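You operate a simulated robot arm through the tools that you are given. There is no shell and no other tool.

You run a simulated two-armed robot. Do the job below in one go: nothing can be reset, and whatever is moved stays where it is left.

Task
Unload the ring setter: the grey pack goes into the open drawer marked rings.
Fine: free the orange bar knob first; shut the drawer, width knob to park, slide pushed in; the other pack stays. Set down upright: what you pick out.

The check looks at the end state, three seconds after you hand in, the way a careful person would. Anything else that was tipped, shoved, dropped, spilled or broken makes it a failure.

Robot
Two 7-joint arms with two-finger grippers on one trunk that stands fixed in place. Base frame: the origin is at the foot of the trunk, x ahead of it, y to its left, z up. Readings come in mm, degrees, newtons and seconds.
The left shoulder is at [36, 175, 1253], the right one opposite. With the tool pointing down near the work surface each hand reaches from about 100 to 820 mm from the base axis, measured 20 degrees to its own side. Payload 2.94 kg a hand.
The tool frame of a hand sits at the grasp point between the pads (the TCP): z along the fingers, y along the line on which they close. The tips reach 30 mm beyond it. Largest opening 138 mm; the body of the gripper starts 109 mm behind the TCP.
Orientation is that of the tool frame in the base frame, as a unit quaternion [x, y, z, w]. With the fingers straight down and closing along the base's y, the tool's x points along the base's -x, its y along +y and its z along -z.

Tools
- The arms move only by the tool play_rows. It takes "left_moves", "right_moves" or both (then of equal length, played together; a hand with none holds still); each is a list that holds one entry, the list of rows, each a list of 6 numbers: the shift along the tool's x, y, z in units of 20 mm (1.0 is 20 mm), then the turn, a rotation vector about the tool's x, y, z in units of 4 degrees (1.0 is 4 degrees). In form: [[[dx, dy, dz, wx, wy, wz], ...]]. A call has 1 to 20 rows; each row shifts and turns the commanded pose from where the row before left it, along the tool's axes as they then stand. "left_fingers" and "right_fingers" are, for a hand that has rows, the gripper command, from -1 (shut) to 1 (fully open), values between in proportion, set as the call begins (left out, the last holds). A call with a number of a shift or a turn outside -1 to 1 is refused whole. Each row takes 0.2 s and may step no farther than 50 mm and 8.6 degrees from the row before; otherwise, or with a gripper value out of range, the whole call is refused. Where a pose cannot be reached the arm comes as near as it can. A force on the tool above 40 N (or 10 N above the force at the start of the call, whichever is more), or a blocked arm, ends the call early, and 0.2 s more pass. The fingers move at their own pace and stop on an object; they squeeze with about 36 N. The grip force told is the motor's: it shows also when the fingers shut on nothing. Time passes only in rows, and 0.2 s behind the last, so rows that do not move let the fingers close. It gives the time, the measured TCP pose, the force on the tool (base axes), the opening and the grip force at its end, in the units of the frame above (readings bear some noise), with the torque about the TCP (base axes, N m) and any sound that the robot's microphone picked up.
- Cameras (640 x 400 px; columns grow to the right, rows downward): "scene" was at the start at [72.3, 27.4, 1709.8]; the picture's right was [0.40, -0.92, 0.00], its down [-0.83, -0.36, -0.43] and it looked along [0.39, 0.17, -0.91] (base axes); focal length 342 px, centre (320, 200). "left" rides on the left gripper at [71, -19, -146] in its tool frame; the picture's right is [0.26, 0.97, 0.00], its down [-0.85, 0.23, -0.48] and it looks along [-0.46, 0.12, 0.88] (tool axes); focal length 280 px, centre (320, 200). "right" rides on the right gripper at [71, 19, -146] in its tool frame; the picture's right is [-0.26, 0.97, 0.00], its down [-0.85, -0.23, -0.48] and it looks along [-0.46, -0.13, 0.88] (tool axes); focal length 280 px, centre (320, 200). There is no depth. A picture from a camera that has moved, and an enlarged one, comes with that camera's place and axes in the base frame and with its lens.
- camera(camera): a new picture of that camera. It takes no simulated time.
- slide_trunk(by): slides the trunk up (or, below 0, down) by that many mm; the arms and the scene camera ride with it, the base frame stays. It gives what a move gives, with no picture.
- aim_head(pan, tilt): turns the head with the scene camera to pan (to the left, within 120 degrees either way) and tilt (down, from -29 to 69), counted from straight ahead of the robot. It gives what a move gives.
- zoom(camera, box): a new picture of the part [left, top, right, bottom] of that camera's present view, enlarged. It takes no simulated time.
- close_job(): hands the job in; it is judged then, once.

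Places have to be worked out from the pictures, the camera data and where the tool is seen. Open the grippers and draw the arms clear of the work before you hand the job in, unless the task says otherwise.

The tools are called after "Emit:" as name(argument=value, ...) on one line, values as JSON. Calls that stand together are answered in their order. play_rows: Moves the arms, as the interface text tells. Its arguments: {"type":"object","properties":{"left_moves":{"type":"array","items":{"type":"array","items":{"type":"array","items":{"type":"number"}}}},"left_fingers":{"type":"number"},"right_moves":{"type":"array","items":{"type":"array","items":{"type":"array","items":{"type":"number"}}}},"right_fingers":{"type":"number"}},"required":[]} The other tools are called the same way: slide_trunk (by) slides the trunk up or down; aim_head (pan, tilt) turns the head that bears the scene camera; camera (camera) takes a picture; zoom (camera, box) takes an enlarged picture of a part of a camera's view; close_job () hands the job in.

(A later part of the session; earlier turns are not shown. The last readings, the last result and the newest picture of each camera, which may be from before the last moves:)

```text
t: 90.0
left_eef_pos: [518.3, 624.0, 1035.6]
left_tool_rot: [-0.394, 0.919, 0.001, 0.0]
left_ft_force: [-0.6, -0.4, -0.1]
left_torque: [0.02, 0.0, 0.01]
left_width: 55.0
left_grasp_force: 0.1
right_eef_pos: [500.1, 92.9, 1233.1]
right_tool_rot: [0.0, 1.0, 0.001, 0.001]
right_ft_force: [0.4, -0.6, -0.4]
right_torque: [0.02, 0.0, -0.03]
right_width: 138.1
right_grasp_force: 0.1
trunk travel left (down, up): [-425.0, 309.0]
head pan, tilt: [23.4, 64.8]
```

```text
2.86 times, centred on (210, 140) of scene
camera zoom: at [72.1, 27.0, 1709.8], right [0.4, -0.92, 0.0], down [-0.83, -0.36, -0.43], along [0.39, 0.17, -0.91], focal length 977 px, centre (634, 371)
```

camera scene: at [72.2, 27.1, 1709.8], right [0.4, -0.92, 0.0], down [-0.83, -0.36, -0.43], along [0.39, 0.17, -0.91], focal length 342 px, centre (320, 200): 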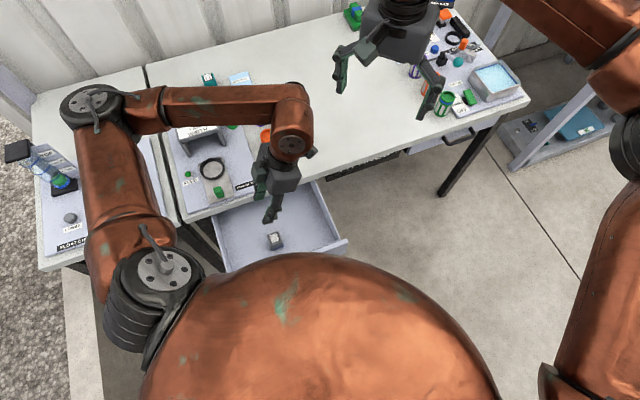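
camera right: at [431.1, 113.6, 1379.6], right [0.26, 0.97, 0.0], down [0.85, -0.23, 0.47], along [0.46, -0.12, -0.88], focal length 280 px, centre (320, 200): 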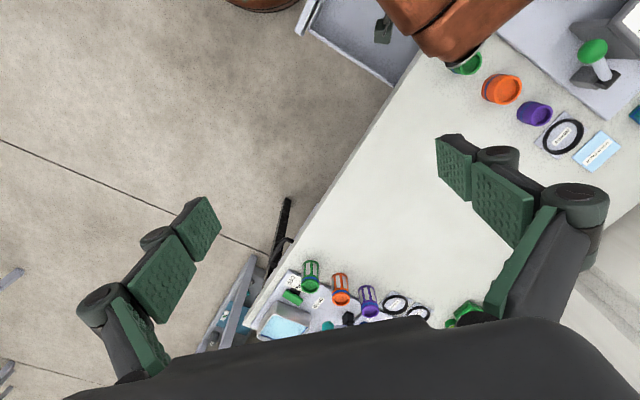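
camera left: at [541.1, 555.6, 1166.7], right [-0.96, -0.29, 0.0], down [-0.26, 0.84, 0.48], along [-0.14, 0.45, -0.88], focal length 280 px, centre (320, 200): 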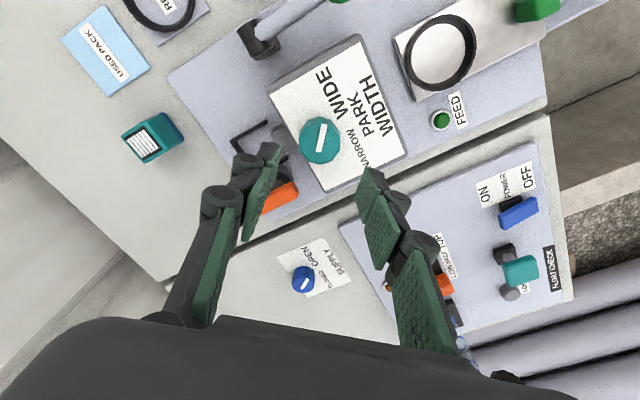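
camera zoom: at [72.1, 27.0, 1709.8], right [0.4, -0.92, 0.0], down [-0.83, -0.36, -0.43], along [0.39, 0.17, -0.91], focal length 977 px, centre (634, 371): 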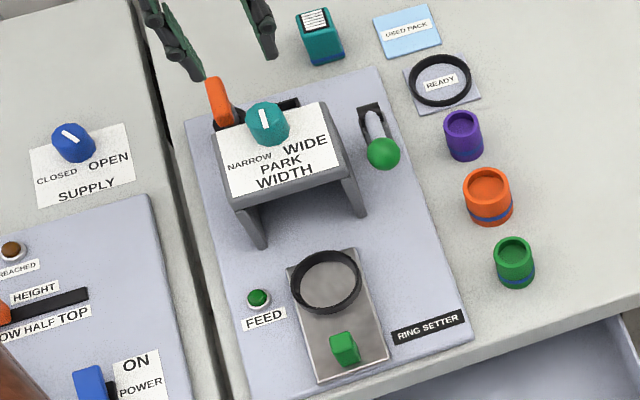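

The knob sits at PARK. Next is the slide: tray spans d≈563–706 with its green grip near (353,460). I move back above the grip at z≈960 to refine.

Emit:
play_rows(left_moves=[[[0.97, 0.027, 0, 0, 0, 0], [0.97, 0.027, 0, 0, 0, 0], [0.97, 0.027, 0, 0, 0, 0], [0.97, 0.027, 0, 0, 0, 0], [0.97, 0.027, 0, 0, 0, 0], [0.97, 0.027, 0, 0, 0, 0], [0.97, 0.027, 0, 0, 0, 0], [0.97, 0.027, 0.6, 0, 0, 0], [0.97, 0.027, 0.6, 0, 0, 0], [0.97, 0.027, 0.6, 0, 0, 0], [0.97, 0.027, 0.8, 0, 0, 0], [0.97, 0.027, 0.8, 0, 0, 0], [0, 0, 0, 0, 0, 0]]])

Emit:
camera(camera="left")

Emit:
zoom(camera="left", box=[240, 40, 400, 200])

Emit:
zoom(camera="scene", box=[150, 100, 290, 240])

```text
t: 92.8
left_eef_pos: [352.9, 463.6, 966.0]
left_tool_rot: [-0.394, 0.919, 0.0, 0.0]
left_ft_force: [0.0, -0.8, 0.0]
left_torque: [-0.03, 0.02, 0.02]
left_width: 55.5
left_grasp_force: 0.0
right_eef_pos: [501.2, 92.4, 1233.4]
right_tool_rot: [0.0, 1.0, -0.001, -0.001]
right_ft_force: [-0.3, -0.2, 0.0]
right_torque: [0.0, -0.04, 0.0]
right_width: 137.9
right_grasp_force: 0.1
trunk travel left (down, up): [-425.0, 309.0]
head pan, tilt: [23.4, 64.8]
```

```text
taken
camera left: at [318.6, 399.6, 1113.7], right [-0.88, 0.48, 0.0], down [0.42, 0.77, 0.48], along [0.23, 0.42, -0.88], focal length 280 px, centre (320, 200)
```

left: 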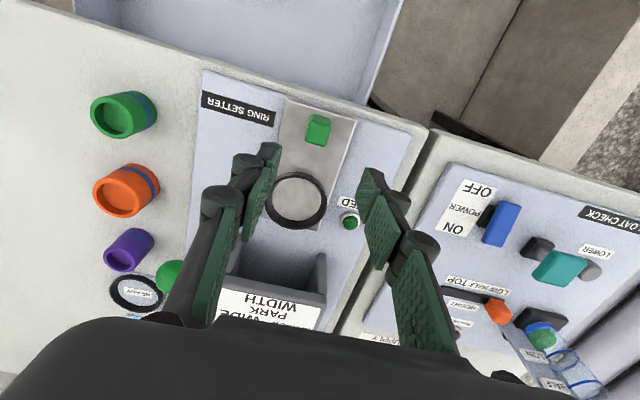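

```text
2.50 times, centred on (320, 120) of left
camera zoom: at [318.6, 399.6, 1113.7], right [-0.88, 0.48, 0.0], down [0.42, 0.77, 0.48], along [0.23, 0.42, -0.88], focal length 701 px, centre (320, 400)
```

zoom: 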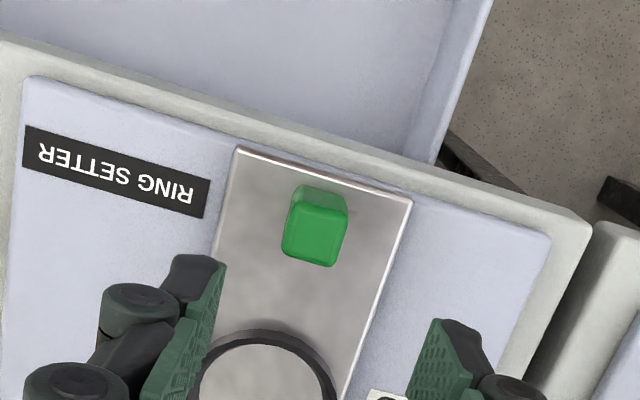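

```text
2.86 times, centred on (220, 170) of scene
camera zoom: at [72.5, 27.4, 1709.8], right [0.4, -0.92, 0.0], down [-0.83, -0.36, -0.42], along [0.39, 0.17, -0.91], focal length 977 px, centre (606, 286)
```

zoom: 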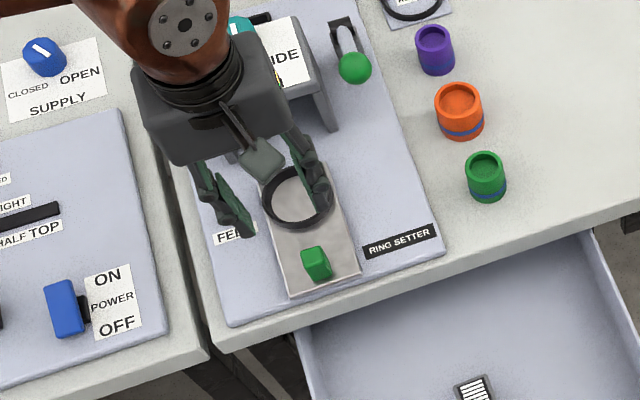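

The green grip is at ≈(354.5,460.5), top z≈855, ~21 mm wide. I shift 3 mm and descend to straddle it, then look.

Emit:
play_rows(left_moves=[[[0.05, -0.16, 0.8, 0, 0, 0], [0, 0, 1, 0, 0, 0], [0, 0, 1, 0, 0, 0], [0, 0, 1, 0, 0, 0], [0, 0, 0.7, 0, 0, 0]]])

Emit:
zoom(camera="left", box=[220, 80, 420, 280])

Emit:
zoom(camera="scene", box=[170, 130, 270, 230])

```text
t: 94.0
left_eef_pos: [358.3, 460.6, 878.4]
left_tool_rot: [-0.394, 0.919, 0.0, 0.0]
left_ft_force: [0.4, -0.4, 0.3]
left_torque: [0.02, -0.02, -0.02]
left_width: 55.2
left_grasp_force: 0.1
right_eef_pos: [502.0, 93.6, 1233.5]
right_tool_rot: [0.0, 1.0, 0.0, -0.001]
right_ft_force: [-0.2, -0.7, 1.0]
right_torque: [0.01, 0.01, -0.02]
right_width: 138.0
right_grasp_force: 0.1
trunk travel left (down, up): [-425.0, 309.0]
head pan, tilt: [23.4, 64.8]
```

```text
2.00 times, centred on (320, 180) of left
camera zoom: at [322.0, 397.3, 1023.4], right [-0.88, 0.48, 0.0], down [0.42, 0.77, 0.48], along [0.23, 0.42, -0.88], focal length 561 px, centre (320, 240)
```

zoom: 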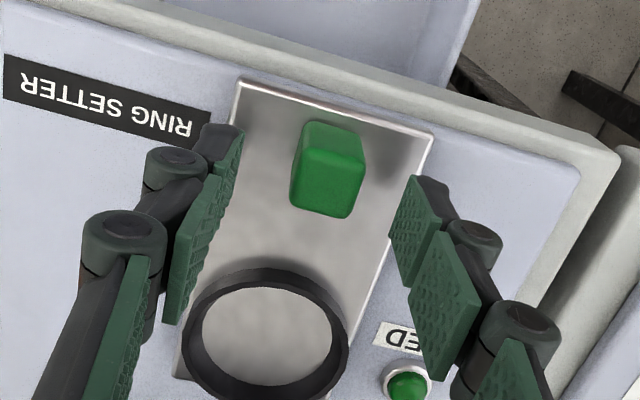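

```text
4.00 times, centred on (220, 180) of scene
camera zoom: at [72.4, 27.5, 1709.8], right [0.4, -0.92, 0.0], down [-0.83, -0.36, -0.42], along [0.39, 0.17, -0.91], focal length 1367 px, centre (720, 280)
```

zoom: 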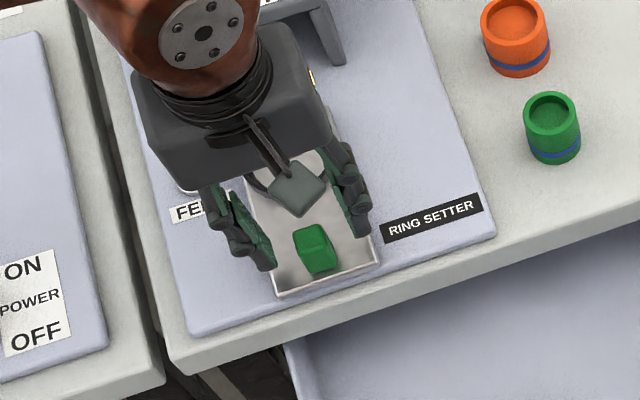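

Well aligned. I descend another 13 mm and close on the grip.

Emit:
play_rows(left_moves=[[[0.1, 0, 0.35, 0, 0, 0], [0, 0, 0.3, 0, 0, 0], [0, 0, 0, 0, 0, 0]]])

Emit:
play_rows(left_moves=[[[0, 0, 0, 0, 0, 0], [0, 0, 0, 0, 0, 0], [0, 0, 0, 0, 0, 0], [0, 0, 0, 0, 0, 0]]], left_fingers=-1)

Emit:
zoom(camera="left", box=[220, 80, 420, 280])

```text
t: 94.8
left_eef_pos: [353.9, 457.9, 865.5]
left_tool_rot: [-0.394, 0.919, 0.0, 0.0]
left_ft_force: [0.1, 0.0, 0.2]
left_torque: [-0.02, 0.04, 0.0]
left_width: 55.2
left_grasp_force: 0.0
right_eef_pos: [502.1, 93.4, 1233.0]
right_tool_rot: [0.0, 1.0, 0.001, -0.001]
right_ft_force: [-0.1, -0.5, 0.4]
right_torque: [-0.02, -0.05, -0.01]
right_width: 137.9
right_grasp_force: 0.1
trunk travel left (down, up): [-425.0, 309.0]
head pan, tilt: [23.4, 64.8]
```

```text
t: 95.8
left_eef_pos: [354.1, 458.2, 863.8]
left_tool_rot: [-0.394, 0.919, 0.001, 0.0]
left_ft_force: [-5.7, 6.4, -1.0]
left_torque: [0.21, 0.23, -0.84]
left_width: 22.3
left_grasp_force: 45.3
right_eef_pos: [501.1, 93.3, 1233.7]
right_tool_rot: [-0.001, 1.0, 0.0, 0.0]
right_ft_force: [-0.3, 1.0, -0.5]
right_torque: [0.0, 0.0, -0.02]
right_width: 137.9
right_grasp_force: 0.1
trunk travel left (down, up): [-425.0, 309.0]
head pan, tilt: [23.4, 64.8]
```

```text
2.00 times, centred on (320, 180) of left
camera zoom: at [319.2, 395.9, 1011.3], right [-0.88, 0.48, 0.0], down [0.42, 0.77, 0.48], along [0.23, 0.42, -0.88], focal length 561 px, centre (320, 240)
```

zoom: 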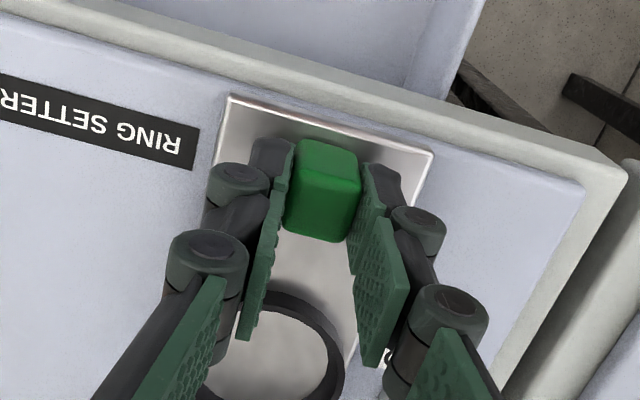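

Gripped (22 mm). I push the slide in along the depth axis, gently ramping, 40 mm first.

Emit:
play_rows(left_moves=[[[-0.1, 0, 0, 0, 0, 0], [-0.2, 0, 0, 0, 0, 0], [-0.3, 0, 0, 0, 0, 0], [-0.4, 0, 0, 0, 0, 0], [-0.4, 0, 0, 0, 0, 0], [-0.3, 0, 0, 0, 0, 0], [-0.2, 0, 0, 0, 0, 0], [-0.1, 0, 0, 0, 0, 0]]])

Emit:
camera(camera="left")

Emit:
zoom(camera="scene", box=[150, 80, 290, 220])

```text
t: 97.6
left_eef_pos: [382.0, 487.9, 864.7]
left_tool_rot: [-0.394, 0.919, -0.001, 0.0]
left_ft_force: [-9.6, 9.4, 10.0]
left_torque: [0.6, -0.07, -0.99]
left_width: 22.1
left_grasp_force: 45.3
right_eef_pos: [500.8, 93.2, 1233.0]
right_tool_rot: [-0.001, 1.0, 0.0, 0.0]
right_ft_force: [-0.7, 0.0, -0.2]
right_torque: [0.03, 0.01, 0.0]
right_width: 137.9
right_grasp_force: 0.1
trunk travel left (down, up): [-425.0, 309.0]
head pan, tilt: [23.4, 64.8]
```

```text
taken
camera left: at [346.2, 423.5, 1011.1], right [-0.88, 0.48, 0.0], down [0.42, 0.77, 0.48], along [0.23, 0.42, -0.88], focal length 280 px, centre (320, 200)
```

left: 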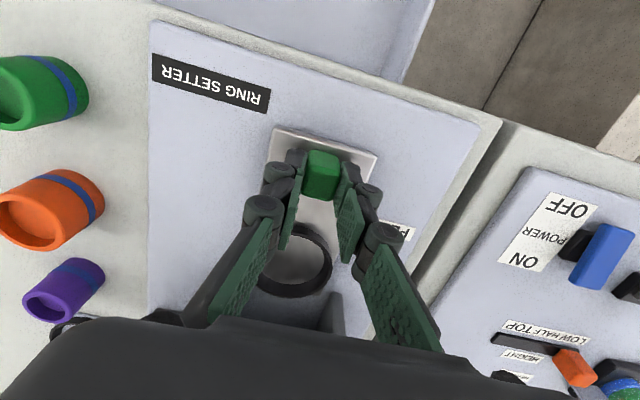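

```text
2.86 times, centred on (220, 150) of scene
camera zoom: at [70.3, 27.8, 1709.9], right [0.4, -0.92, 0.0], down [-0.83, -0.36, -0.43], along [0.39, 0.17, -0.9], focal length 977 px, centre (606, 343)
```

zoom: 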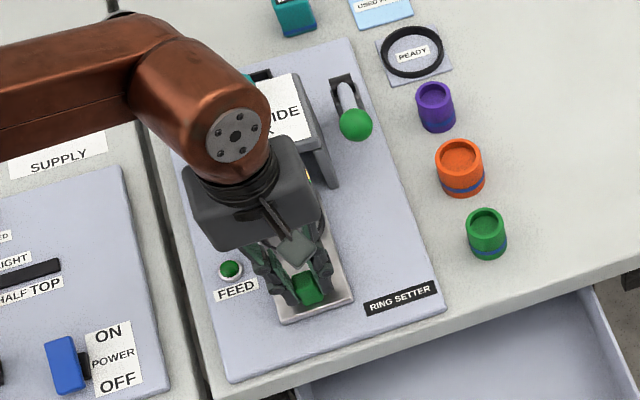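

The slide and its ring travel along smoothly. I continue 40 mm, with a 1 mm lateral relief.

Emit:
play_rows(left_moves=[[[-0.1, 0.05, -0.03, 0, 0, 0], [-0.2, 0.02, 0, 0, 0, 0], [-0.3, 0, 0, 0, 0, 0], [-0.4, 0, 0, 0, 0, 0], [-0.4, 0, 0, 0, 0, 0], [-0.3, 0, 0, 0, 0, 0], [-0.2, 0, 0, 0, 0, 0], [-0.1, 0, 0, 0, 0, 0]]])

Emit:
camera(camera="left")

Emit:
zoom(camera="scene", box=[150, 80, 290, 220])

```text
t: 99.4
left_eef_pos: [409.1, 515.8, 865.1]
left_tool_rot: [-0.393, 0.919, -0.001, 0.0]
left_ft_force: [4.3, -5.2, -4.1]
left_torque: [0.44, -0.75, -0.92]
left_width: 22.1
left_grasp_force: 44.6
right_eef_pos: [502.7, 93.3, 1233.4]
right_tool_rot: [0.0, 1.0, 0.001, -0.001]
right_ft_force: [-0.1, -0.7, -0.1]
right_torque: [0.01, 0.0, -0.02]
right_width: 138.0
right_grasp_force: 0.0
trunk travel left (down, up): [-425.0, 309.0]
head pan, tilt: [23.4, 64.8]
```

```text
taken
camera left: at [373.6, 451.1, 1011.2], right [-0.88, 0.48, 0.0], down [0.42, 0.77, 0.48], along [0.23, 0.42, -0.88], focal length 280 px, centre (320, 200)
```

left: 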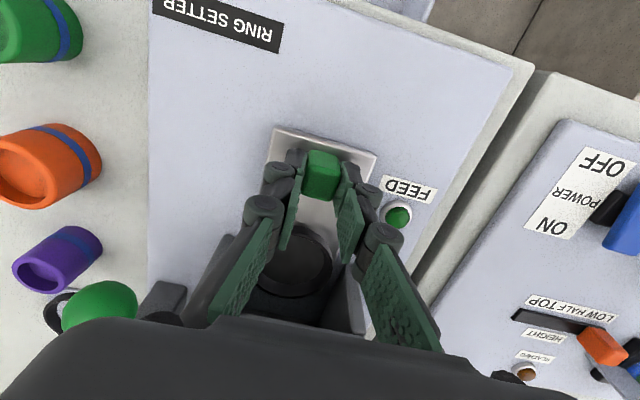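

```text
2.86 times, centred on (220, 150) of scene
camera zoom: at [73.0, 27.3, 1709.7], right [0.4, -0.92, 0.0], down [-0.83, -0.36, -0.42], along [0.39, 0.17, -0.91], focal length 977 px, centre (606, 343)
```

zoom: 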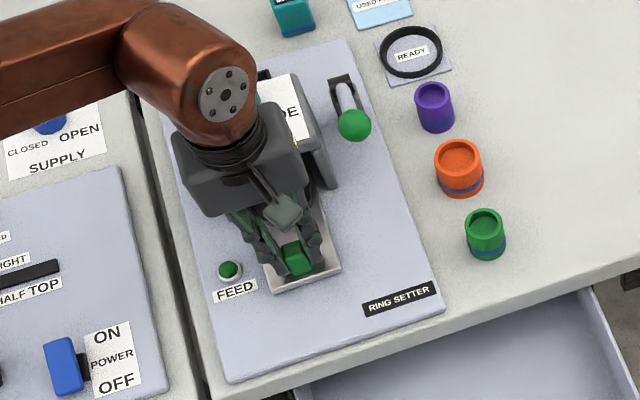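

The ring is entering under the arch. I continue in smaller 20 mm pushes, watching for the end stop.

Emit:
play_rows(left_moves=[[[-0.1, 0, 0, 0, 0, 0], [-0.2, 0, 0, 0, 0, 0], [-0.25, 0, 0, 0, 0, 0], [-0.25, 0, 0, 0, 0, 0], [-0.2, 0, 0, 0, 0, 0], [-0.1, 0, 0, 0, 0, 0]]])

Emit:
camera(camera="left")

Emit:
zoom(camera="scene", box=[150, 80, 290, 220])

```text
t: 100.8
left_eef_pos: [425.1, 531.0, 864.6]
left_tool_rot: [-0.394, 0.919, 0.0, -0.001]
left_ft_force: [7.5, -8.0, -4.0]
left_torque: [-0.79, 0.45, -0.84]
left_width: 22.2
left_grasp_force: 45.0
right_eef_pos: [503.2, 93.5, 1232.0]
right_tool_rot: [0.001, 1.0, 0.001, -0.001]
right_ft_force: [0.1, 0.3, -0.3]
right_torque: [-0.02, -0.03, -0.02]
right_width: 138.1
right_grasp_force: 0.1
trunk travel left (down, up): [-425.0, 309.0]
head pan, tilt: [23.4, 64.8]
```

```text
taken
camera left: at [389.6, 466.9, 1011.3], right [-0.88, 0.48, 0.0], down [0.42, 0.77, 0.47], along [0.23, 0.42, -0.88], focal length 280 px, centre (320, 200)
```

left: 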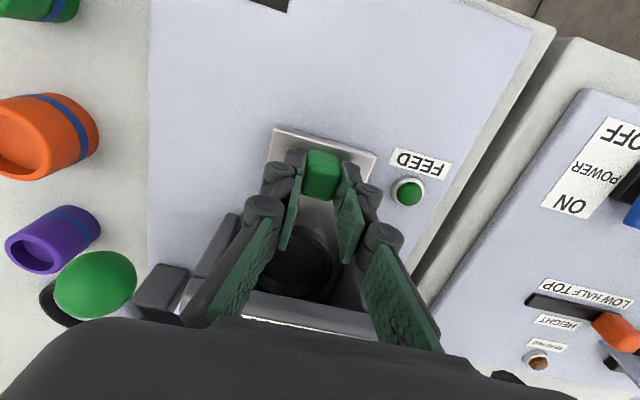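

```text
2.86 times, centred on (220, 150) of scene
camera zoom: at [73.8, 27.0, 1709.7], right [0.4, -0.92, 0.0], down [-0.83, -0.36, -0.42], along [0.39, 0.17, -0.91], focal length 977 px, centre (606, 343)
```

zoom: 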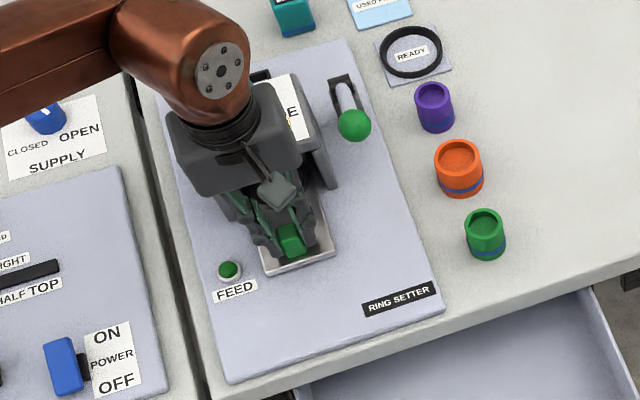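

Still no end stop (only small lateral force). I push on in 2.5 mm rows.

Emit:
play_rows(left_moves=[[[-0.12, -0.04, 0, 0, 0, 0], [-0.12, 0, 0, 0, 0, 0], [-0.12, 0, 0, 0, 0, 0], [-0.12, 0, 0, 0, 0, 0], [-0.12, 0, 0, 0, 0, 0]]])

Emit:
play_rows(left_moves=[[[-0.12, 0, 0, 0, 0, 0], [-0.12, 0, 0, 0, 0, 0], [-0.12, 0, 0, 0, 0, 0]]])

Emit:
camera(camera="left")

```text
t: 102.0
left_eef_pos: [432.7, 537.8, 865.0]
left_tool_rot: [-0.394, 0.919, 0.0, -0.001]
left_ft_force: [-2.5, -14.2, -7.5]
left_torque: [0.39, -0.65, -0.97]
left_width: 21.6
left_grasp_force: 45.6
right_eef_pos: [501.8, 93.3, 1233.0]
right_tool_rot: [0.0, 1.0, 0.001, 0.0]
right_ft_force: [-0.6, -0.8, 0.1]
right_torque: [0.0, 0.02, 0.03]
right_width: 138.0
right_grasp_force: 0.0
trunk travel left (down, up): [-425.0, 309.0]
head pan, tilt: [23.4, 64.8]
```

```text
t: 102.8
left_eef_pos: [435.9, 541.5, 865.4]
left_tool_rot: [-0.393, 0.92, -0.001, -0.003]
left_ft_force: [-13.1, -25.0, -4.6]
left_torque: [-0.81, 0.45, -0.77]
left_width: 21.7
left_grasp_force: 45.3
right_eef_pos: [500.2, 90.8, 1233.5]
right_tool_rot: [0.0, 1.0, 0.002, 0.0]
right_ft_force: [0.2, -0.9, -0.1]
right_torque: [0.02, -0.02, 0.02]
right_width: 138.1
right_grasp_force: 0.0
trunk travel left (down, up): [-425.0, 309.0]
head pan, tilt: [23.4, 64.8]
```

```text
taken
camera left: at [400.6, 478.0, 1012.4], right [-0.88, 0.48, 0.0], down [0.42, 0.78, 0.47], along [0.22, 0.41, -0.88], focal length 280 px, centre (320, 200)
```

left: 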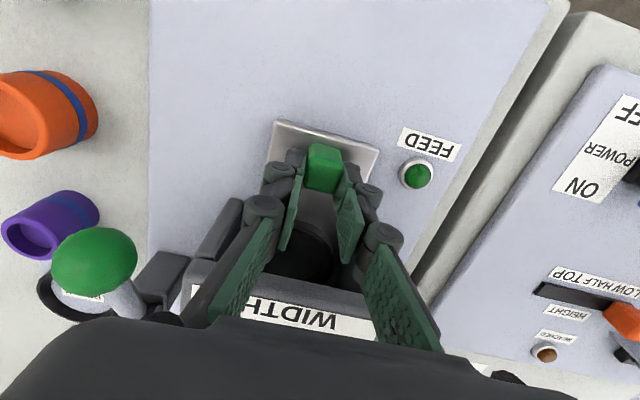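

The resistance along the axis rose to ≈27 N and the grip slipped back slightly: the slide is at its end stop. I release and rise.

Emit:
play_rows(left_moves=[[[0.05, 0, 0, 0, 0, 0], [0, 0, 0, 0, 0, 0], [0, 0, 0, 0, 0, 0], [0, 0, 0, 0, 0, 0]]], left_fingers=-0.3)

Emit:
play_rows(left_moves=[[[0, 0, -0.5, 0, 0, 0], [0, 0, -1, 0, 0, 0], [0, 0, -1, 0, 0, 0], [0.5, 0, -1, 0, 0, 0], [1, 0, -1, 0, 0, 0], [1, 0, -1, 0, 0, 0], [1, 0, -0.5, 0, 0, 0], [1, 0, 0, 0, 0, 0], [1, 0, 0, 0, 0, 0], [1, 0, 0, 0, 0, 0]]])

Emit:
camera(camera="left")

Emit:
zoom(camera="scene", box=[150, 70, 290, 210])

```text
t: 103.8
left_eef_pos: [436.8, 543.0, 865.5]
left_tool_rot: [-0.394, 0.919, 0.0, 0.0]
left_ft_force: [0.1, -0.3, -0.1]
left_torque: [0.04, 0.03, -0.01]
left_width: 48.0
left_grasp_force: 0.1
right_eef_pos: [500.3, 92.5, 1234.2]
right_tool_rot: [0.0, 1.0, 0.0, -0.001]
right_ft_force: [-0.7, 0.1, 0.2]
right_torque: [0.04, 0.03, 0.01]
right_width: 138.1
right_grasp_force: 0.0
trunk travel left (down, up): [-425.0, 309.0]
head pan, tilt: [23.4, 64.8]
```

```text
t: 106.0
left_eef_pos: [347.8, 452.1, 984.1]
left_tool_rot: [-0.395, 0.919, 0.0, 0.0]
left_ft_force: [0.4, -0.1, -0.4]
left_torque: [0.04, 0.04, 0.02]
left_width: 48.3
left_grasp_force: 0.0
right_eef_pos: [500.7, 93.5, 1234.4]
right_tool_rot: [0.0, 1.0, 0.001, 0.0]
right_ft_force: [0.1, -0.8, 0.3]
right_torque: [-0.02, 0.04, 0.05]
right_width: 137.8
right_grasp_force: 0.0
trunk travel left (down, up): [-425.0, 309.0]
head pan, tilt: [23.4, 64.8]
```

```text
taken
camera left: at [312.9, 387.3, 1130.3], right [-0.88, 0.48, 0.0], down [0.42, 0.77, 0.48], along [0.23, 0.42, -0.88], focal length 280 px, centre (320, 200)
```

left: 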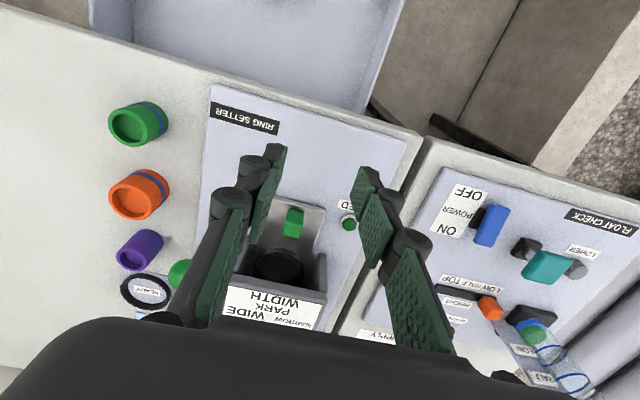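

```text
2.86 times, centred on (220, 140) of scene
camera zoom: at [72.1, 26.6, 1709.8], right [0.4, -0.92, 0.0], down [-0.83, -0.36, -0.43], along [0.39, 0.17, -0.91], focal length 977 px, centre (606, 371)
```

zoom: 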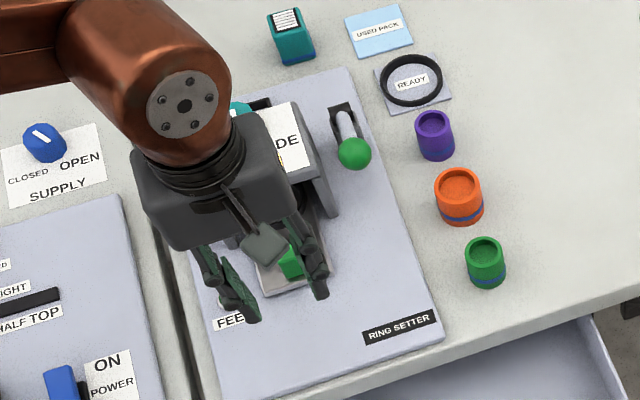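

The slide is in. Next the drawer: I plan to push its front panel with the left hand to the right of the handle, so first I move the right arm aside (−y) for room.

Emit:
play_rows(right_moves=[[[0, -1, 0, 0, 0, 0], [0, -1, 0, 0, 0, 0], [0, -1, 0, 0, 0, 0], [0, -1, 0, 0, 0, 0], [0, -1, 0, 0, 0, 0], [0, -1, 0, 0, 0, 0], [0, -1, 0, 0, 0, 0], [0, -1, 0, 0, 0, 0], [0, -1, 0, 0, 0, 0], [0, -1, 0, 0, 0, 0]]])

Emit:
camera(camera="right")

Emit:
camera(camera="scene")

```text
t: 108.2
left_eef_pos: [348.1, 450.5, 983.9]
left_tool_rot: [-0.394, 0.919, 0.0, 0.0]
left_ft_force: [-0.3, -0.1, 0.0]
left_torque: [0.04, 0.01, 0.01]
left_width: 48.2
left_grasp_force: 0.0
right_eef_pos: [500.6, -108.4, 1234.2]
right_tool_rot: [0.0, 1.0, 0.001, 0.0]
right_ft_force: [0.3, 0.5, -0.1]
right_torque: [0.0, 0.01, 0.0]
right_width: 138.1
right_grasp_force: 0.0
trunk travel left (down, up): [-425.0, 309.0]
head pan, tilt: [23.4, 64.8]
```

```text
taken
camera right: at [430.5, -88.1, 1380.5], right [0.26, 0.97, 0.0], down [0.85, -0.23, 0.47], along [0.46, -0.12, -0.88], focal length 280 px, centre (320, 200)
```

right: 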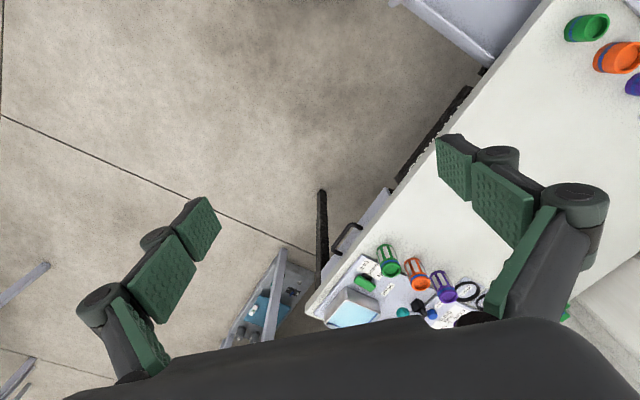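

```text
taken
camera scene: at [72.2, 25.7, 1709.8], right [0.4, -0.92, 0.0], down [-0.83, -0.36, -0.43], along [0.39, 0.17, -0.91], focal length 342 px, centre (320, 200)
```

scene: 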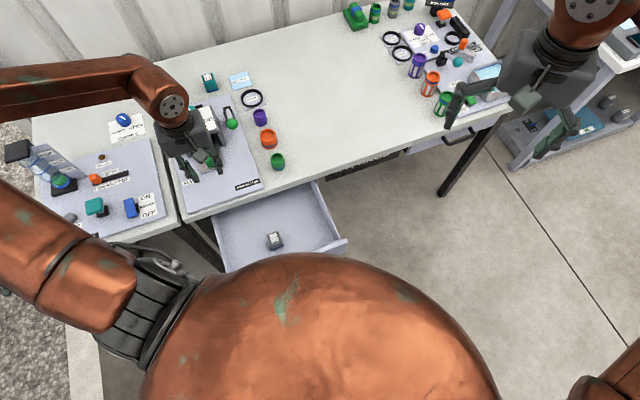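

Plenty of room now. I close the left fingers and move the left hand to above the free space in front of the drawer, at (280,146,1010), for a look.

Emit:
play_rows(left_moves=[[[0.954, -0.573, -0.1, 0, 0, 0], [0.954, -0.573, -0.1, 0, 0, 0], [0.954, -0.573, -0.1, 0, 0, 0], [0.954, -0.573, -0.1, 0, 0, 0], [0.954, -0.573, -0.1, 0, 0, 0], [0.954, -0.573, -0.1, 0, 0, 0], [0.954, -0.573, -0.1, 0, 0, 0], [0.954, -0.573, -0.1, 0, 0, 0], [0.954, -0.573, -0.1, 0, 0, 0], [0.954, -0.573, -0.1, 0, 0, 0], [0.954, -0.573, -0.1, 0, 0, 0], [0.954, -0.573, -0.1, 0, 0, 0], [0.954, -0.573, -0.1, 0, 0, 0], [0.954, -0.573, -0.1, 0, 0, 0]]], left_fingers=-1)

Emit:
camera(camera="left")

Emit:
camera(camera="scene")

```text
t: 111.2
left_eef_pos: [278.0, 144.9, 1012.1]
left_tool_rot: [-0.394, 0.919, 0.0, 0.0]
left_ft_force: [-0.5, 1.0, 0.0]
left_torque: [0.01, 0.05, 0.03]
left_width: 0.2
left_grasp_force: 29.1
right_eef_pos: [502.4, -109.7, 1234.5]
right_tool_rot: [0.0, 1.0, 0.001, -0.001]
right_ft_force: [-0.5, -0.1, 0.5]
right_torque: [0.01, 0.0, -0.01]
right_width: 138.2
right_grasp_force: 0.0
trunk travel left (down, up): [-425.0, 309.0]
head pan, tilt: [23.4, 64.8]
```

```text
taken
camera left: at [243.7, 81.7, 1159.5], right [-0.88, 0.48, 0.0], down [0.42, 0.77, 0.48], along [0.23, 0.42, -0.88], focal length 280 px, centre (320, 200)
```

left: 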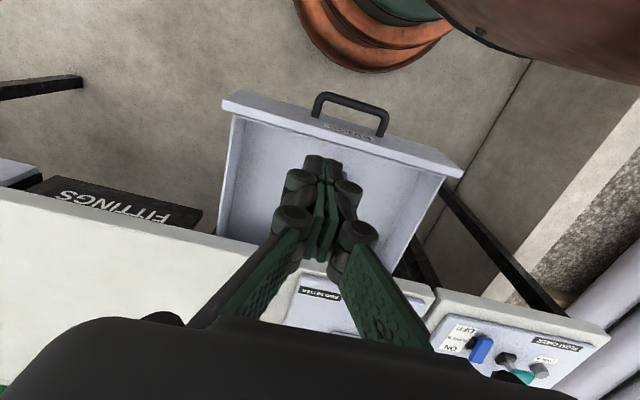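

```text
taken
camera scene: at [72.7, 25.0, 1709.8], right [0.4, -0.92, 0.0], down [-0.83, -0.36, -0.43], along [0.39, 0.17, -0.91], focal length 342 px, centre (320, 200)
```

scene: 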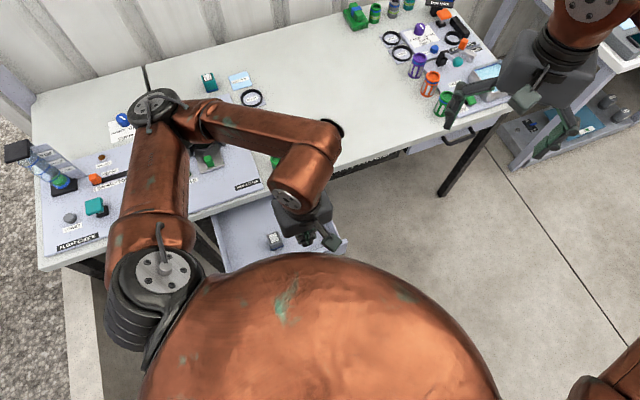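

I can see the drawer front well: handle spans w≈0–105, panel w≈−128…220 at d≈325–335. I shift 50 mm right of the handle and descend in front of the panel to z≈860, then check.

Emit:
play_rows(left_moves=[[[0.1, -0.9, 0, 0, 0, 0], [0.1, -0.9, 0, 0, 0, 0], [0.1, -0.8, 0, 0, 0, 0], [0, 0, 1, 0, 0, 0], [0, 0, 1, 0, 0, 0], [0, 0, 1, 0, 0, 0], [0, 0, 1, 0, 0, 0], [0, 0, 1, 0, 0, 0], [0, 0, 1, 0, 0, 0], [0, 0, 1, 0, 0, 0], [0, 0, 0.5, 0, 0, 0]]])

Emit:
camera(camera="left")

Emit:
camera(camera="scene")

```text
t: 113.6
left_eef_pos: [312.8, 104.8, 863.5]
left_tool_rot: [-0.393, 0.919, 0.0, 0.0]
left_ft_force: [0.7, -0.8, -0.1]
left_torque: [0.01, 0.03, 0.03]
left_width: 0.0
left_grasp_force: 28.2
right_eef_pos: [501.8, -107.4, 1234.8]
right_tool_rot: [0.0, 1.0, 0.001, -0.001]
right_ft_force: [-0.1, -0.1, -1.1]
right_torque: [-0.01, 0.02, 0.02]
right_width: 138.1
right_grasp_force: 0.1
trunk travel left (down, up): [-425.0, 309.0]
head pan, tilt: [23.4, 64.8]
```

```text
taken
camera left: at [277.3, 41.2, 1010.3], right [-0.88, 0.48, 0.0], down [0.42, 0.77, 0.48], along [0.23, 0.42, -0.88], focal length 280 px, centre (320, 200)
```

left: 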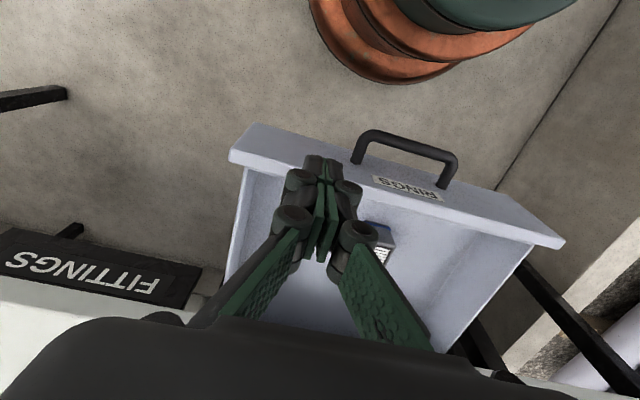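

```text
taken
camera scene: at [72.5, 26.6, 1709.8], right [0.4, -0.92, 0.0], down [-0.83, -0.36, -0.43], along [0.39, 0.17, -0.91], focal length 342 px, centre (320, 200)
```

scene: 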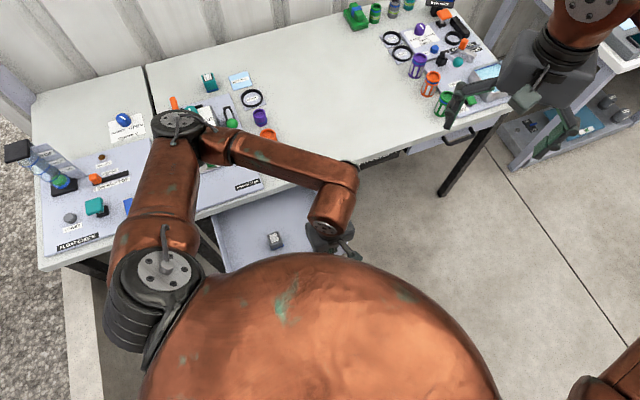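

The panel's label reads RINGS, and my fingers are ~20 mm in front of it, right of the handle. I descend to TCP z≈750.

Emit:
play_rows(left_moves=[[[0, 0, 1, 0, 0, 0], [0, 0, 1, 0, 0, 0], [0, 0, 1, 0, 0, 0], [0, 0, 1, 0, 0, 0], [0, 0, 1, 0, 0, 0], [0, 0, 0.6, 0, 0, 0]]])

Emit:
camera(camera="left")

Emit:
camera(camera="scene")

```text
t: 115.0
left_eef_pos: [311.6, 106.5, 752.4]
left_tool_rot: [-0.394, 0.919, 0.0, 0.0]
left_ft_force: [0.2, -1.0, 0.9]
left_torque: [-0.02, -0.01, 0.01]
left_width: 0.0
left_grasp_force: 27.9
right_eef_pos: [500.9, -107.4, 1233.6]
right_tool_rot: [0.0, 1.0, 0.001, -0.002]
right_ft_force: [-0.4, -0.2, 0.0]
right_torque: [-0.01, -0.01, 0.01]
right_width: 138.0
right_grasp_force: 0.0
trunk travel left (down, up): [-425.0, 309.0]
head pan, tilt: [23.4, 64.8]
```

```text
taken
camera left: at [276.7, 41.7, 899.0], right [-0.88, 0.48, 0.0], down [0.42, 0.77, 0.48], along [0.23, 0.42, -0.88], focal length 280 px, centre (320, 200)
```

left: 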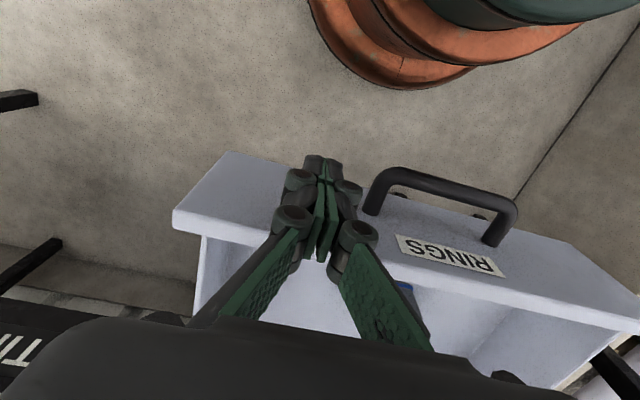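

```text
taken
camera scene: at [72.5, 26.5, 1709.8], right [0.4, -0.92, 0.0], down [-0.83, -0.36, -0.43], along [0.39, 0.17, -0.91], focal length 342 px, centre (320, 200)
```

scene: 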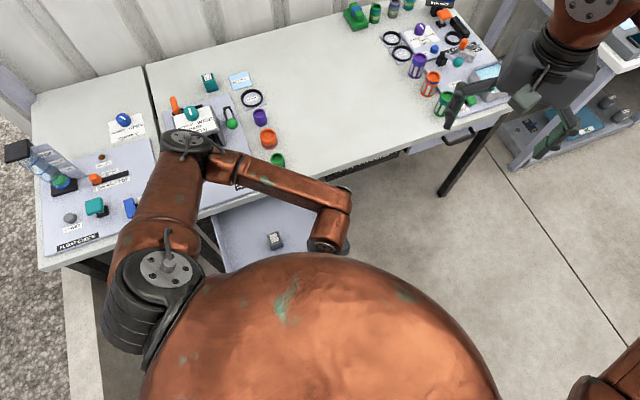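

In position in front of the panel. I advance slowly along +depth to make contact.

Emit:
play_rows(left_moves=[[[-0.25, 0, 0, 0, 0, 0], [-0.25, 0, 0, 0, 0, 0], [-0.2, 0, 0, 0, 0, 0], [-0.2, 0, 0, 0, 0, 0], [-0.2, 0, 0, 0, 0, 0], [-0.2, 0, 0, 0, 0, 0], [-0.2, 0, 0, 0, 0, 0], [-0.2, 0, 0, 0, 0, 0]]])

Emit:
camera(camera="left")

Emit:
zoom(camera="scene", box=[200, 160, 380, 280])

```text
t: 116.8
left_eef_pos: [334.4, 129.8, 750.8]
left_tool_rot: [-0.394, 0.919, 0.0, 0.0]
left_ft_force: [-0.2, 0.3, 0.0]
left_torque: [-0.01, 0.03, -0.04]
left_width: 0.0
left_grasp_force: 28.1
right_eef_pos: [501.9, -107.7, 1235.2]
right_tool_rot: [0.0, 1.0, 0.001, 0.0]
right_ft_force: [0.5, -0.3, -0.6]
right_torque: [0.04, 0.0, 0.01]
right_width: 137.6
right_grasp_force: 0.0
trunk travel left (down, up): [-425.0, 309.0]
head pan, tilt: [23.4, 64.8]
```

```text
taken
camera left: at [300.4, 65.8, 897.7], right [-0.88, 0.48, 0.0], down [0.42, 0.77, 0.48], along [0.23, 0.42, -0.88], focal length 280 px, centre (320, 200)
```

left: 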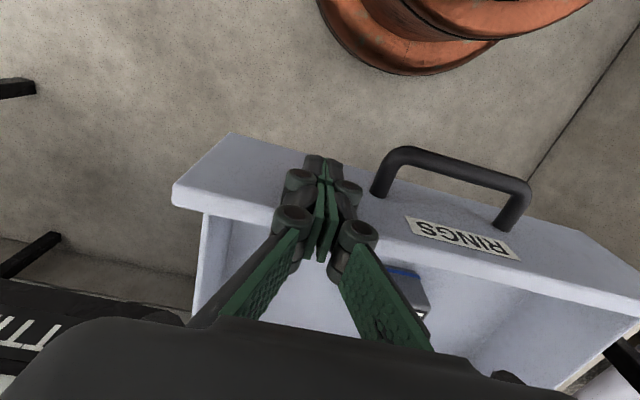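

```text
3.33 times, centred on (290, 220) of scene
camera zoom: at [72.4, 26.5, 1709.8], right [0.4, -0.92, 0.0], down [-0.83, -0.36, -0.43], along [0.39, 0.17, -0.91], focal length 1139 px, centre (420, 133)
```

zoom: 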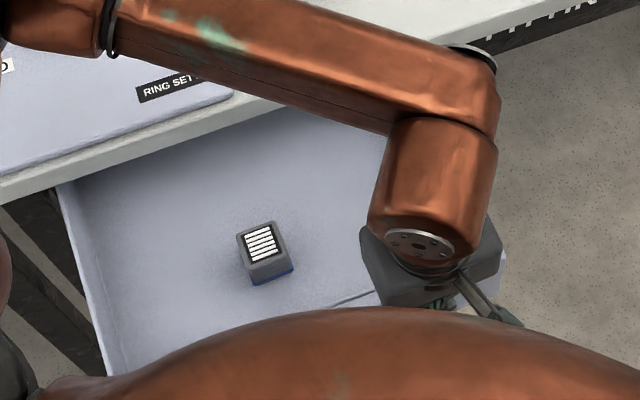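

The drawer appears to be moving with practically no resistance and the pack remains upright. I continue pushing about 90 mm at low speed.

Emit:
play_rows(left_moves=[[[-0.2, 0, 0, 0, 0, 0], [-0.25, 0, 0, 0, 0, 0], [-0.3, 0, 0, 0, 0, 0], [-0.35, 0, 0, 0, 0, 0], [-0.35, 0, 0, 0, 0, 0], [-0.35, 0, 0, 0, 0, 0], [-0.35, 0, 0, 0, 0, 0], [-0.35, 0, 0, 0, 0, 0], [-0.35, 0, 0, 0, 0, 0], [-0.35, 0, 0, 0, 0, 0], [-0.35, 0, 0, 0, 0, 0], [-0.35, 0, 0, 0, 0, 0], [-0.3, 0, 0, 0, 0, 0], [-0.25, 0, 0, 0, 0, 0], [-0.2, 0, 0, 0, 0, 0]]])

Emit:
camera(camera="left")

Emit:
zoom(camera="scene", box=[200, 140, 380, 260])

```text
t: 120.0
left_eef_pos: [399.8, 197.3, 752.4]
left_tool_rot: [-0.393, 0.919, -0.001, 0.0]
left_ft_force: [-0.6, -0.4, 0.0]
left_torque: [-0.03, -0.01, -0.02]
left_width: 0.0
left_grasp_force: 28.2
right_eef_pos: [501.7, -107.1, 1234.5]
right_tool_rot: [0.0, 1.0, 0.0, 0.0]
right_ft_force: [-0.7, 0.8, -0.2]
right_torque: [0.0, -0.01, 0.02]
right_width: 137.9
right_grasp_force: 0.1
trunk travel left (down, up): [-425.0, 309.0]
head pan, tilt: [23.4, 64.8]
```

```text
taken
camera left: at [365.2, 133.5, 898.4], right [-0.88, 0.48, 0.0], down [0.42, 0.77, 0.48], along [0.23, 0.42, -0.88], focal length 280 px, centre (320, 200)
```

left: 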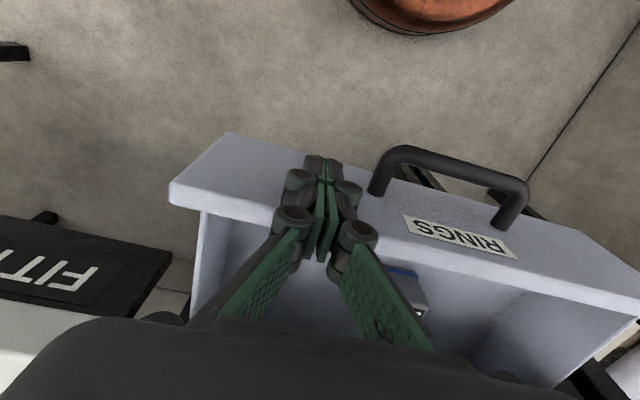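

```text
3.33 times, centred on (290, 200) of scene
camera zoom: at [72.4, 26.5, 1709.8], right [0.4, -0.92, 0.0], down [-0.83, -0.36, -0.43], along [0.39, 0.17, -0.91], focal length 1139 px, centre (420, 200)
```

zoom: 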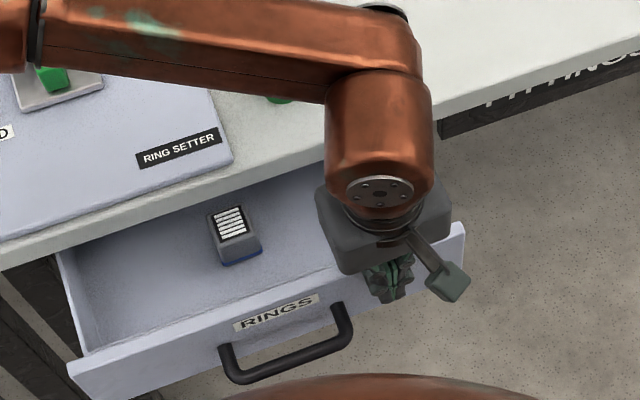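

The drawer slides in smoothly; the pack is upright. For the last part I tilt the hand ~20° so the fingertips lead and the fingers don't hit the bench edge, and continue slowly.

Emit:
play_rows(left_moves=[[[0, 0, 0, 0, -0.6, 0], [0, 0, 0, 0, -0.6, 0], [0, 0, 0, 0, -0.6, 0], [0, 0, 0, 0, -0.6, 0], [0, 0, 0, 0, -0.6, 0], [0, 0, 0, 0, -0.6, 0], [0, 0, 0, 0, -0.6, 0], [0, 0, 0, 0, -0.6, 0], [0, 0, 0, 0, -0.2, 0]]])

Emit:
play_rows(left_moves=[[[-0.19, 0, 0.07, 0, 0, 0], [-0.25, 0, 0.09, 0, 0, 0], [-0.3, 0, 0.11, 0, 0, 0], [-0.3, 0, 0.11, 0, 0, 0], [-0.3, 0, 0.11, 0, 0, 0], [-0.3, 0, 0.11, 0, 0, 0], [-0.3, 0, 0.11, 0, 0, 0], [-0.25, 0, 0.09, 0, 0, 0], [-0.19, 0, 0.07, 0, 0, 0]]])

Emit:
camera(camera="left")

Emit:
zoom(camera="scene", box=[200, 130, 380, 250])

```text
t: 122.0
left_eef_pos: [400.0, 198.2, 750.6]
left_tool_rot: [-0.388, 0.905, 0.069, 0.16]
left_ft_force: [-0.9, -1.0, 0.8]
left_torque: [-0.04, 0.03, 0.03]
left_width: 0.2
left_grasp_force: 28.4
right_eef_pos: [501.8, -107.8, 1234.1]
right_tool_rot: [0.0, 1.0, 0.001, 0.0]
right_ft_force: [0.1, -0.1, -0.8]
right_torque: [0.03, 0.0, 0.03]
right_width: 137.7
right_grasp_force: 0.0
trunk travel left (down, up): [-425.0, 309.0]
head pan, tilt: [23.4, 64.8]
```

```text
t: 124.0
left_eef_pos: [437.3, 233.9, 749.7]
left_tool_rot: [-0.387, 0.905, 0.068, 0.16]
left_ft_force: [-1.3, -1.1, -0.5]
left_torque: [-0.03, 0.04, 0.0]
left_width: 0.0
left_grasp_force: 28.5
right_eef_pos: [501.4, -106.6, 1234.0]
right_tool_rot: [0.0, 1.0, 0.001, -0.001]
right_ft_force: [0.4, 0.5, 0.2]
right_torque: [-0.02, 0.0, -0.03]
right_width: 138.1
right_grasp_force: 0.0
trunk travel left (down, up): [-425.0, 309.0]
head pan, tilt: [23.4, 64.8]
```

```text
taken
camera left: at [369.9, 135.6, 864.1], right [-0.87, 0.49, -0.09], down [0.27, 0.62, 0.74], along [0.41, 0.62, -0.67], focal length 280 px, centre (320, 200)
```

left: 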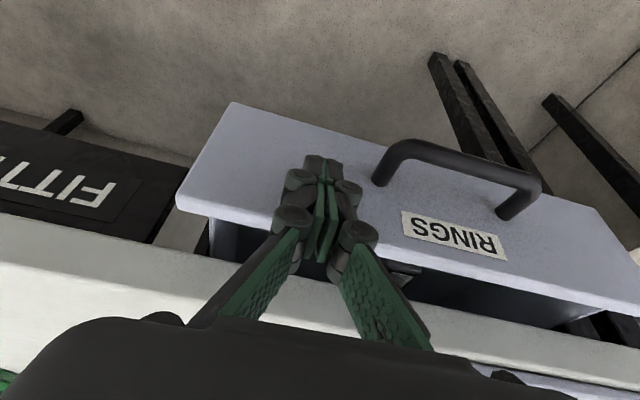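

```text
3.33 times, centred on (290, 190) of scene
camera zoom: at [72.4, 26.4, 1709.8], right [0.4, -0.92, 0.0], down [-0.83, -0.36, -0.43], along [0.39, 0.17, -0.91], focal length 1139 px, centre (420, 233)
```

zoom: 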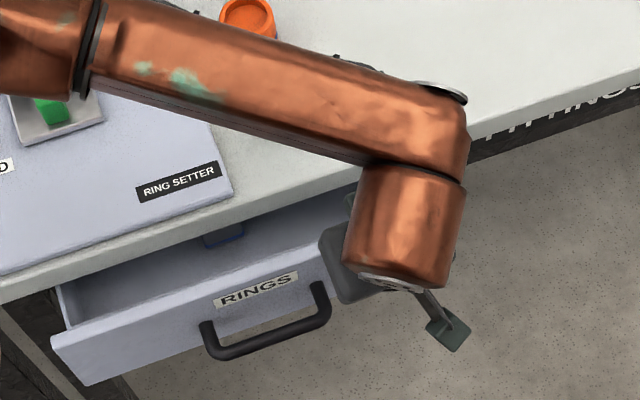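

The drawer is about three-quarters shut. I continue in small steps until it meets its stop.

Emit:
play_rows(left_moves=[[[-0.19, 0, 0.07, 0, 0, 0], [-0.22, 0, 0.08, 0, 0, 0], [-0.22, 0, 0.08, 0, 0, 0], [-0.22, 0, 0.08, 0, 0, 0], [-0.22, 0, 0.08, 0, 0, 0], [-0.19, 0, 0.07, 0, 0, 0]]])

Emit:
camera(camera="left")

Emit:
zoom(camera="scene", box=[200, 120, 380, 240])

```text
t: 125.4
left_eef_pos: [453.8, 254.3, 750.0]
left_tool_rot: [-0.388, 0.905, 0.069, 0.16]
left_ft_force: [-0.3, -0.4, -0.7]
left_torque: [-0.03, 0.01, -0.02]
left_width: 0.0
left_grasp_force: 28.4
right_eef_pos: [501.8, -107.4, 1235.7]
right_tool_rot: [0.0, 1.0, 0.001, -0.001]
right_ft_force: [0.1, -0.5, -1.1]
right_torque: [-0.01, -0.01, -0.01]
right_width: 138.0
right_grasp_force: 0.0
trunk travel left (down, up): [-425.0, 309.0]
head pan, tilt: [23.4, 64.8]
```

```text
taken
camera left: at [386.8, 156.6, 863.6], right [-0.87, 0.49, -0.09], down [0.27, 0.62, 0.74], along [0.41, 0.62, -0.67], focal length 280 px, centre (320, 200)
```

left: 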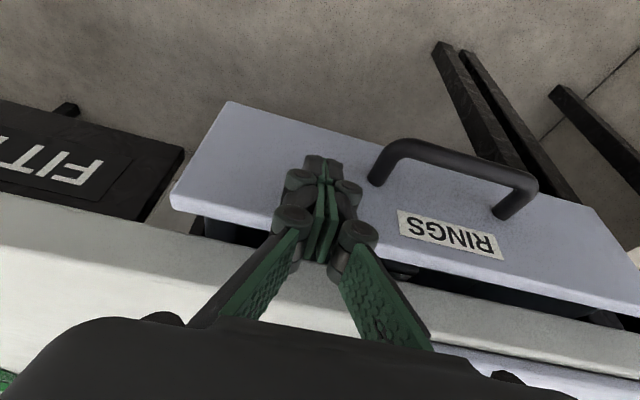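

```text
3.33 times, centred on (290, 180) of scene
camera zoom: at [72.4, 26.5, 1709.8], right [0.4, -0.92, 0.0], down [-0.83, -0.36, -0.43], along [0.39, 0.17, -0.91], focal length 1139 px, centre (420, 267)
```

zoom: 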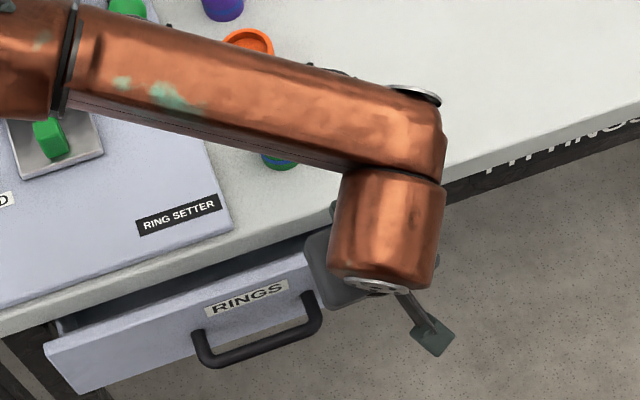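

Still free, with the panel a few cm from the bench. I continue with 3 mm rows.

Emit:
play_rows(left_moves=[[[-0.14, 0, 0.05, 0, 0, 0], [-0.14, 0, 0.05, 0, 0, 0], [-0.14, 0, 0.05, 0, 0, 0], [-0.14, 0, 0.05, 0, 0, 0], [-0.14, 0, 0.05, 0, 0, 0], [-0.14, 0, 0.05, 0, 0, 0]]])

Emit:
camera(camera="left")

Emit:
zoom(camera="scene", box=[200, 120, 380, 240])

```text
t: 126.8
left_eef_pos: [466.5, 267.5, 752.4]
left_tool_rot: [-0.388, 0.905, 0.069, 0.159]
left_ft_force: [-0.8, -1.4, 0.8]
left_torque: [-0.01, 0.01, -0.02]
left_width: 0.0
left_grasp_force: 28.8
right_eef_pos: [501.4, -107.6, 1235.0]
right_tool_rot: [0.0, 1.0, 0.002, -0.001]
right_ft_force: [-0.4, 0.6, -0.6]
right_torque: [0.04, -0.03, -0.03]
right_width: 138.0
right_grasp_force: 0.0
trunk travel left (down, up): [-425.0, 309.0]
head pan, tilt: [23.4, 64.8]
```

```text
taken
camera left: at [400.2, 169.3, 864.9], right [-0.87, 0.49, -0.09], down [0.27, 0.62, 0.74], along [0.41, 0.62, -0.67], focal length 280 px, centre (320, 200)
```

left: 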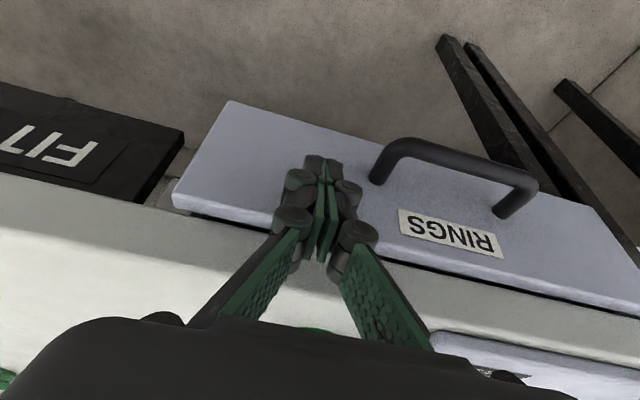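

```text
3.33 times, centred on (290, 180) of scene
camera zoom: at [72.4, 26.4, 1709.8], right [0.4, -0.92, 0.0], down [-0.83, -0.36, -0.43], along [0.39, 0.17, -0.91], focal length 1139 px, centre (420, 267)
```

zoom: 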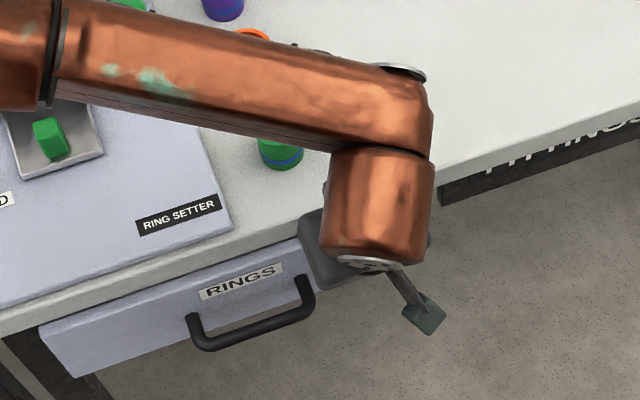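

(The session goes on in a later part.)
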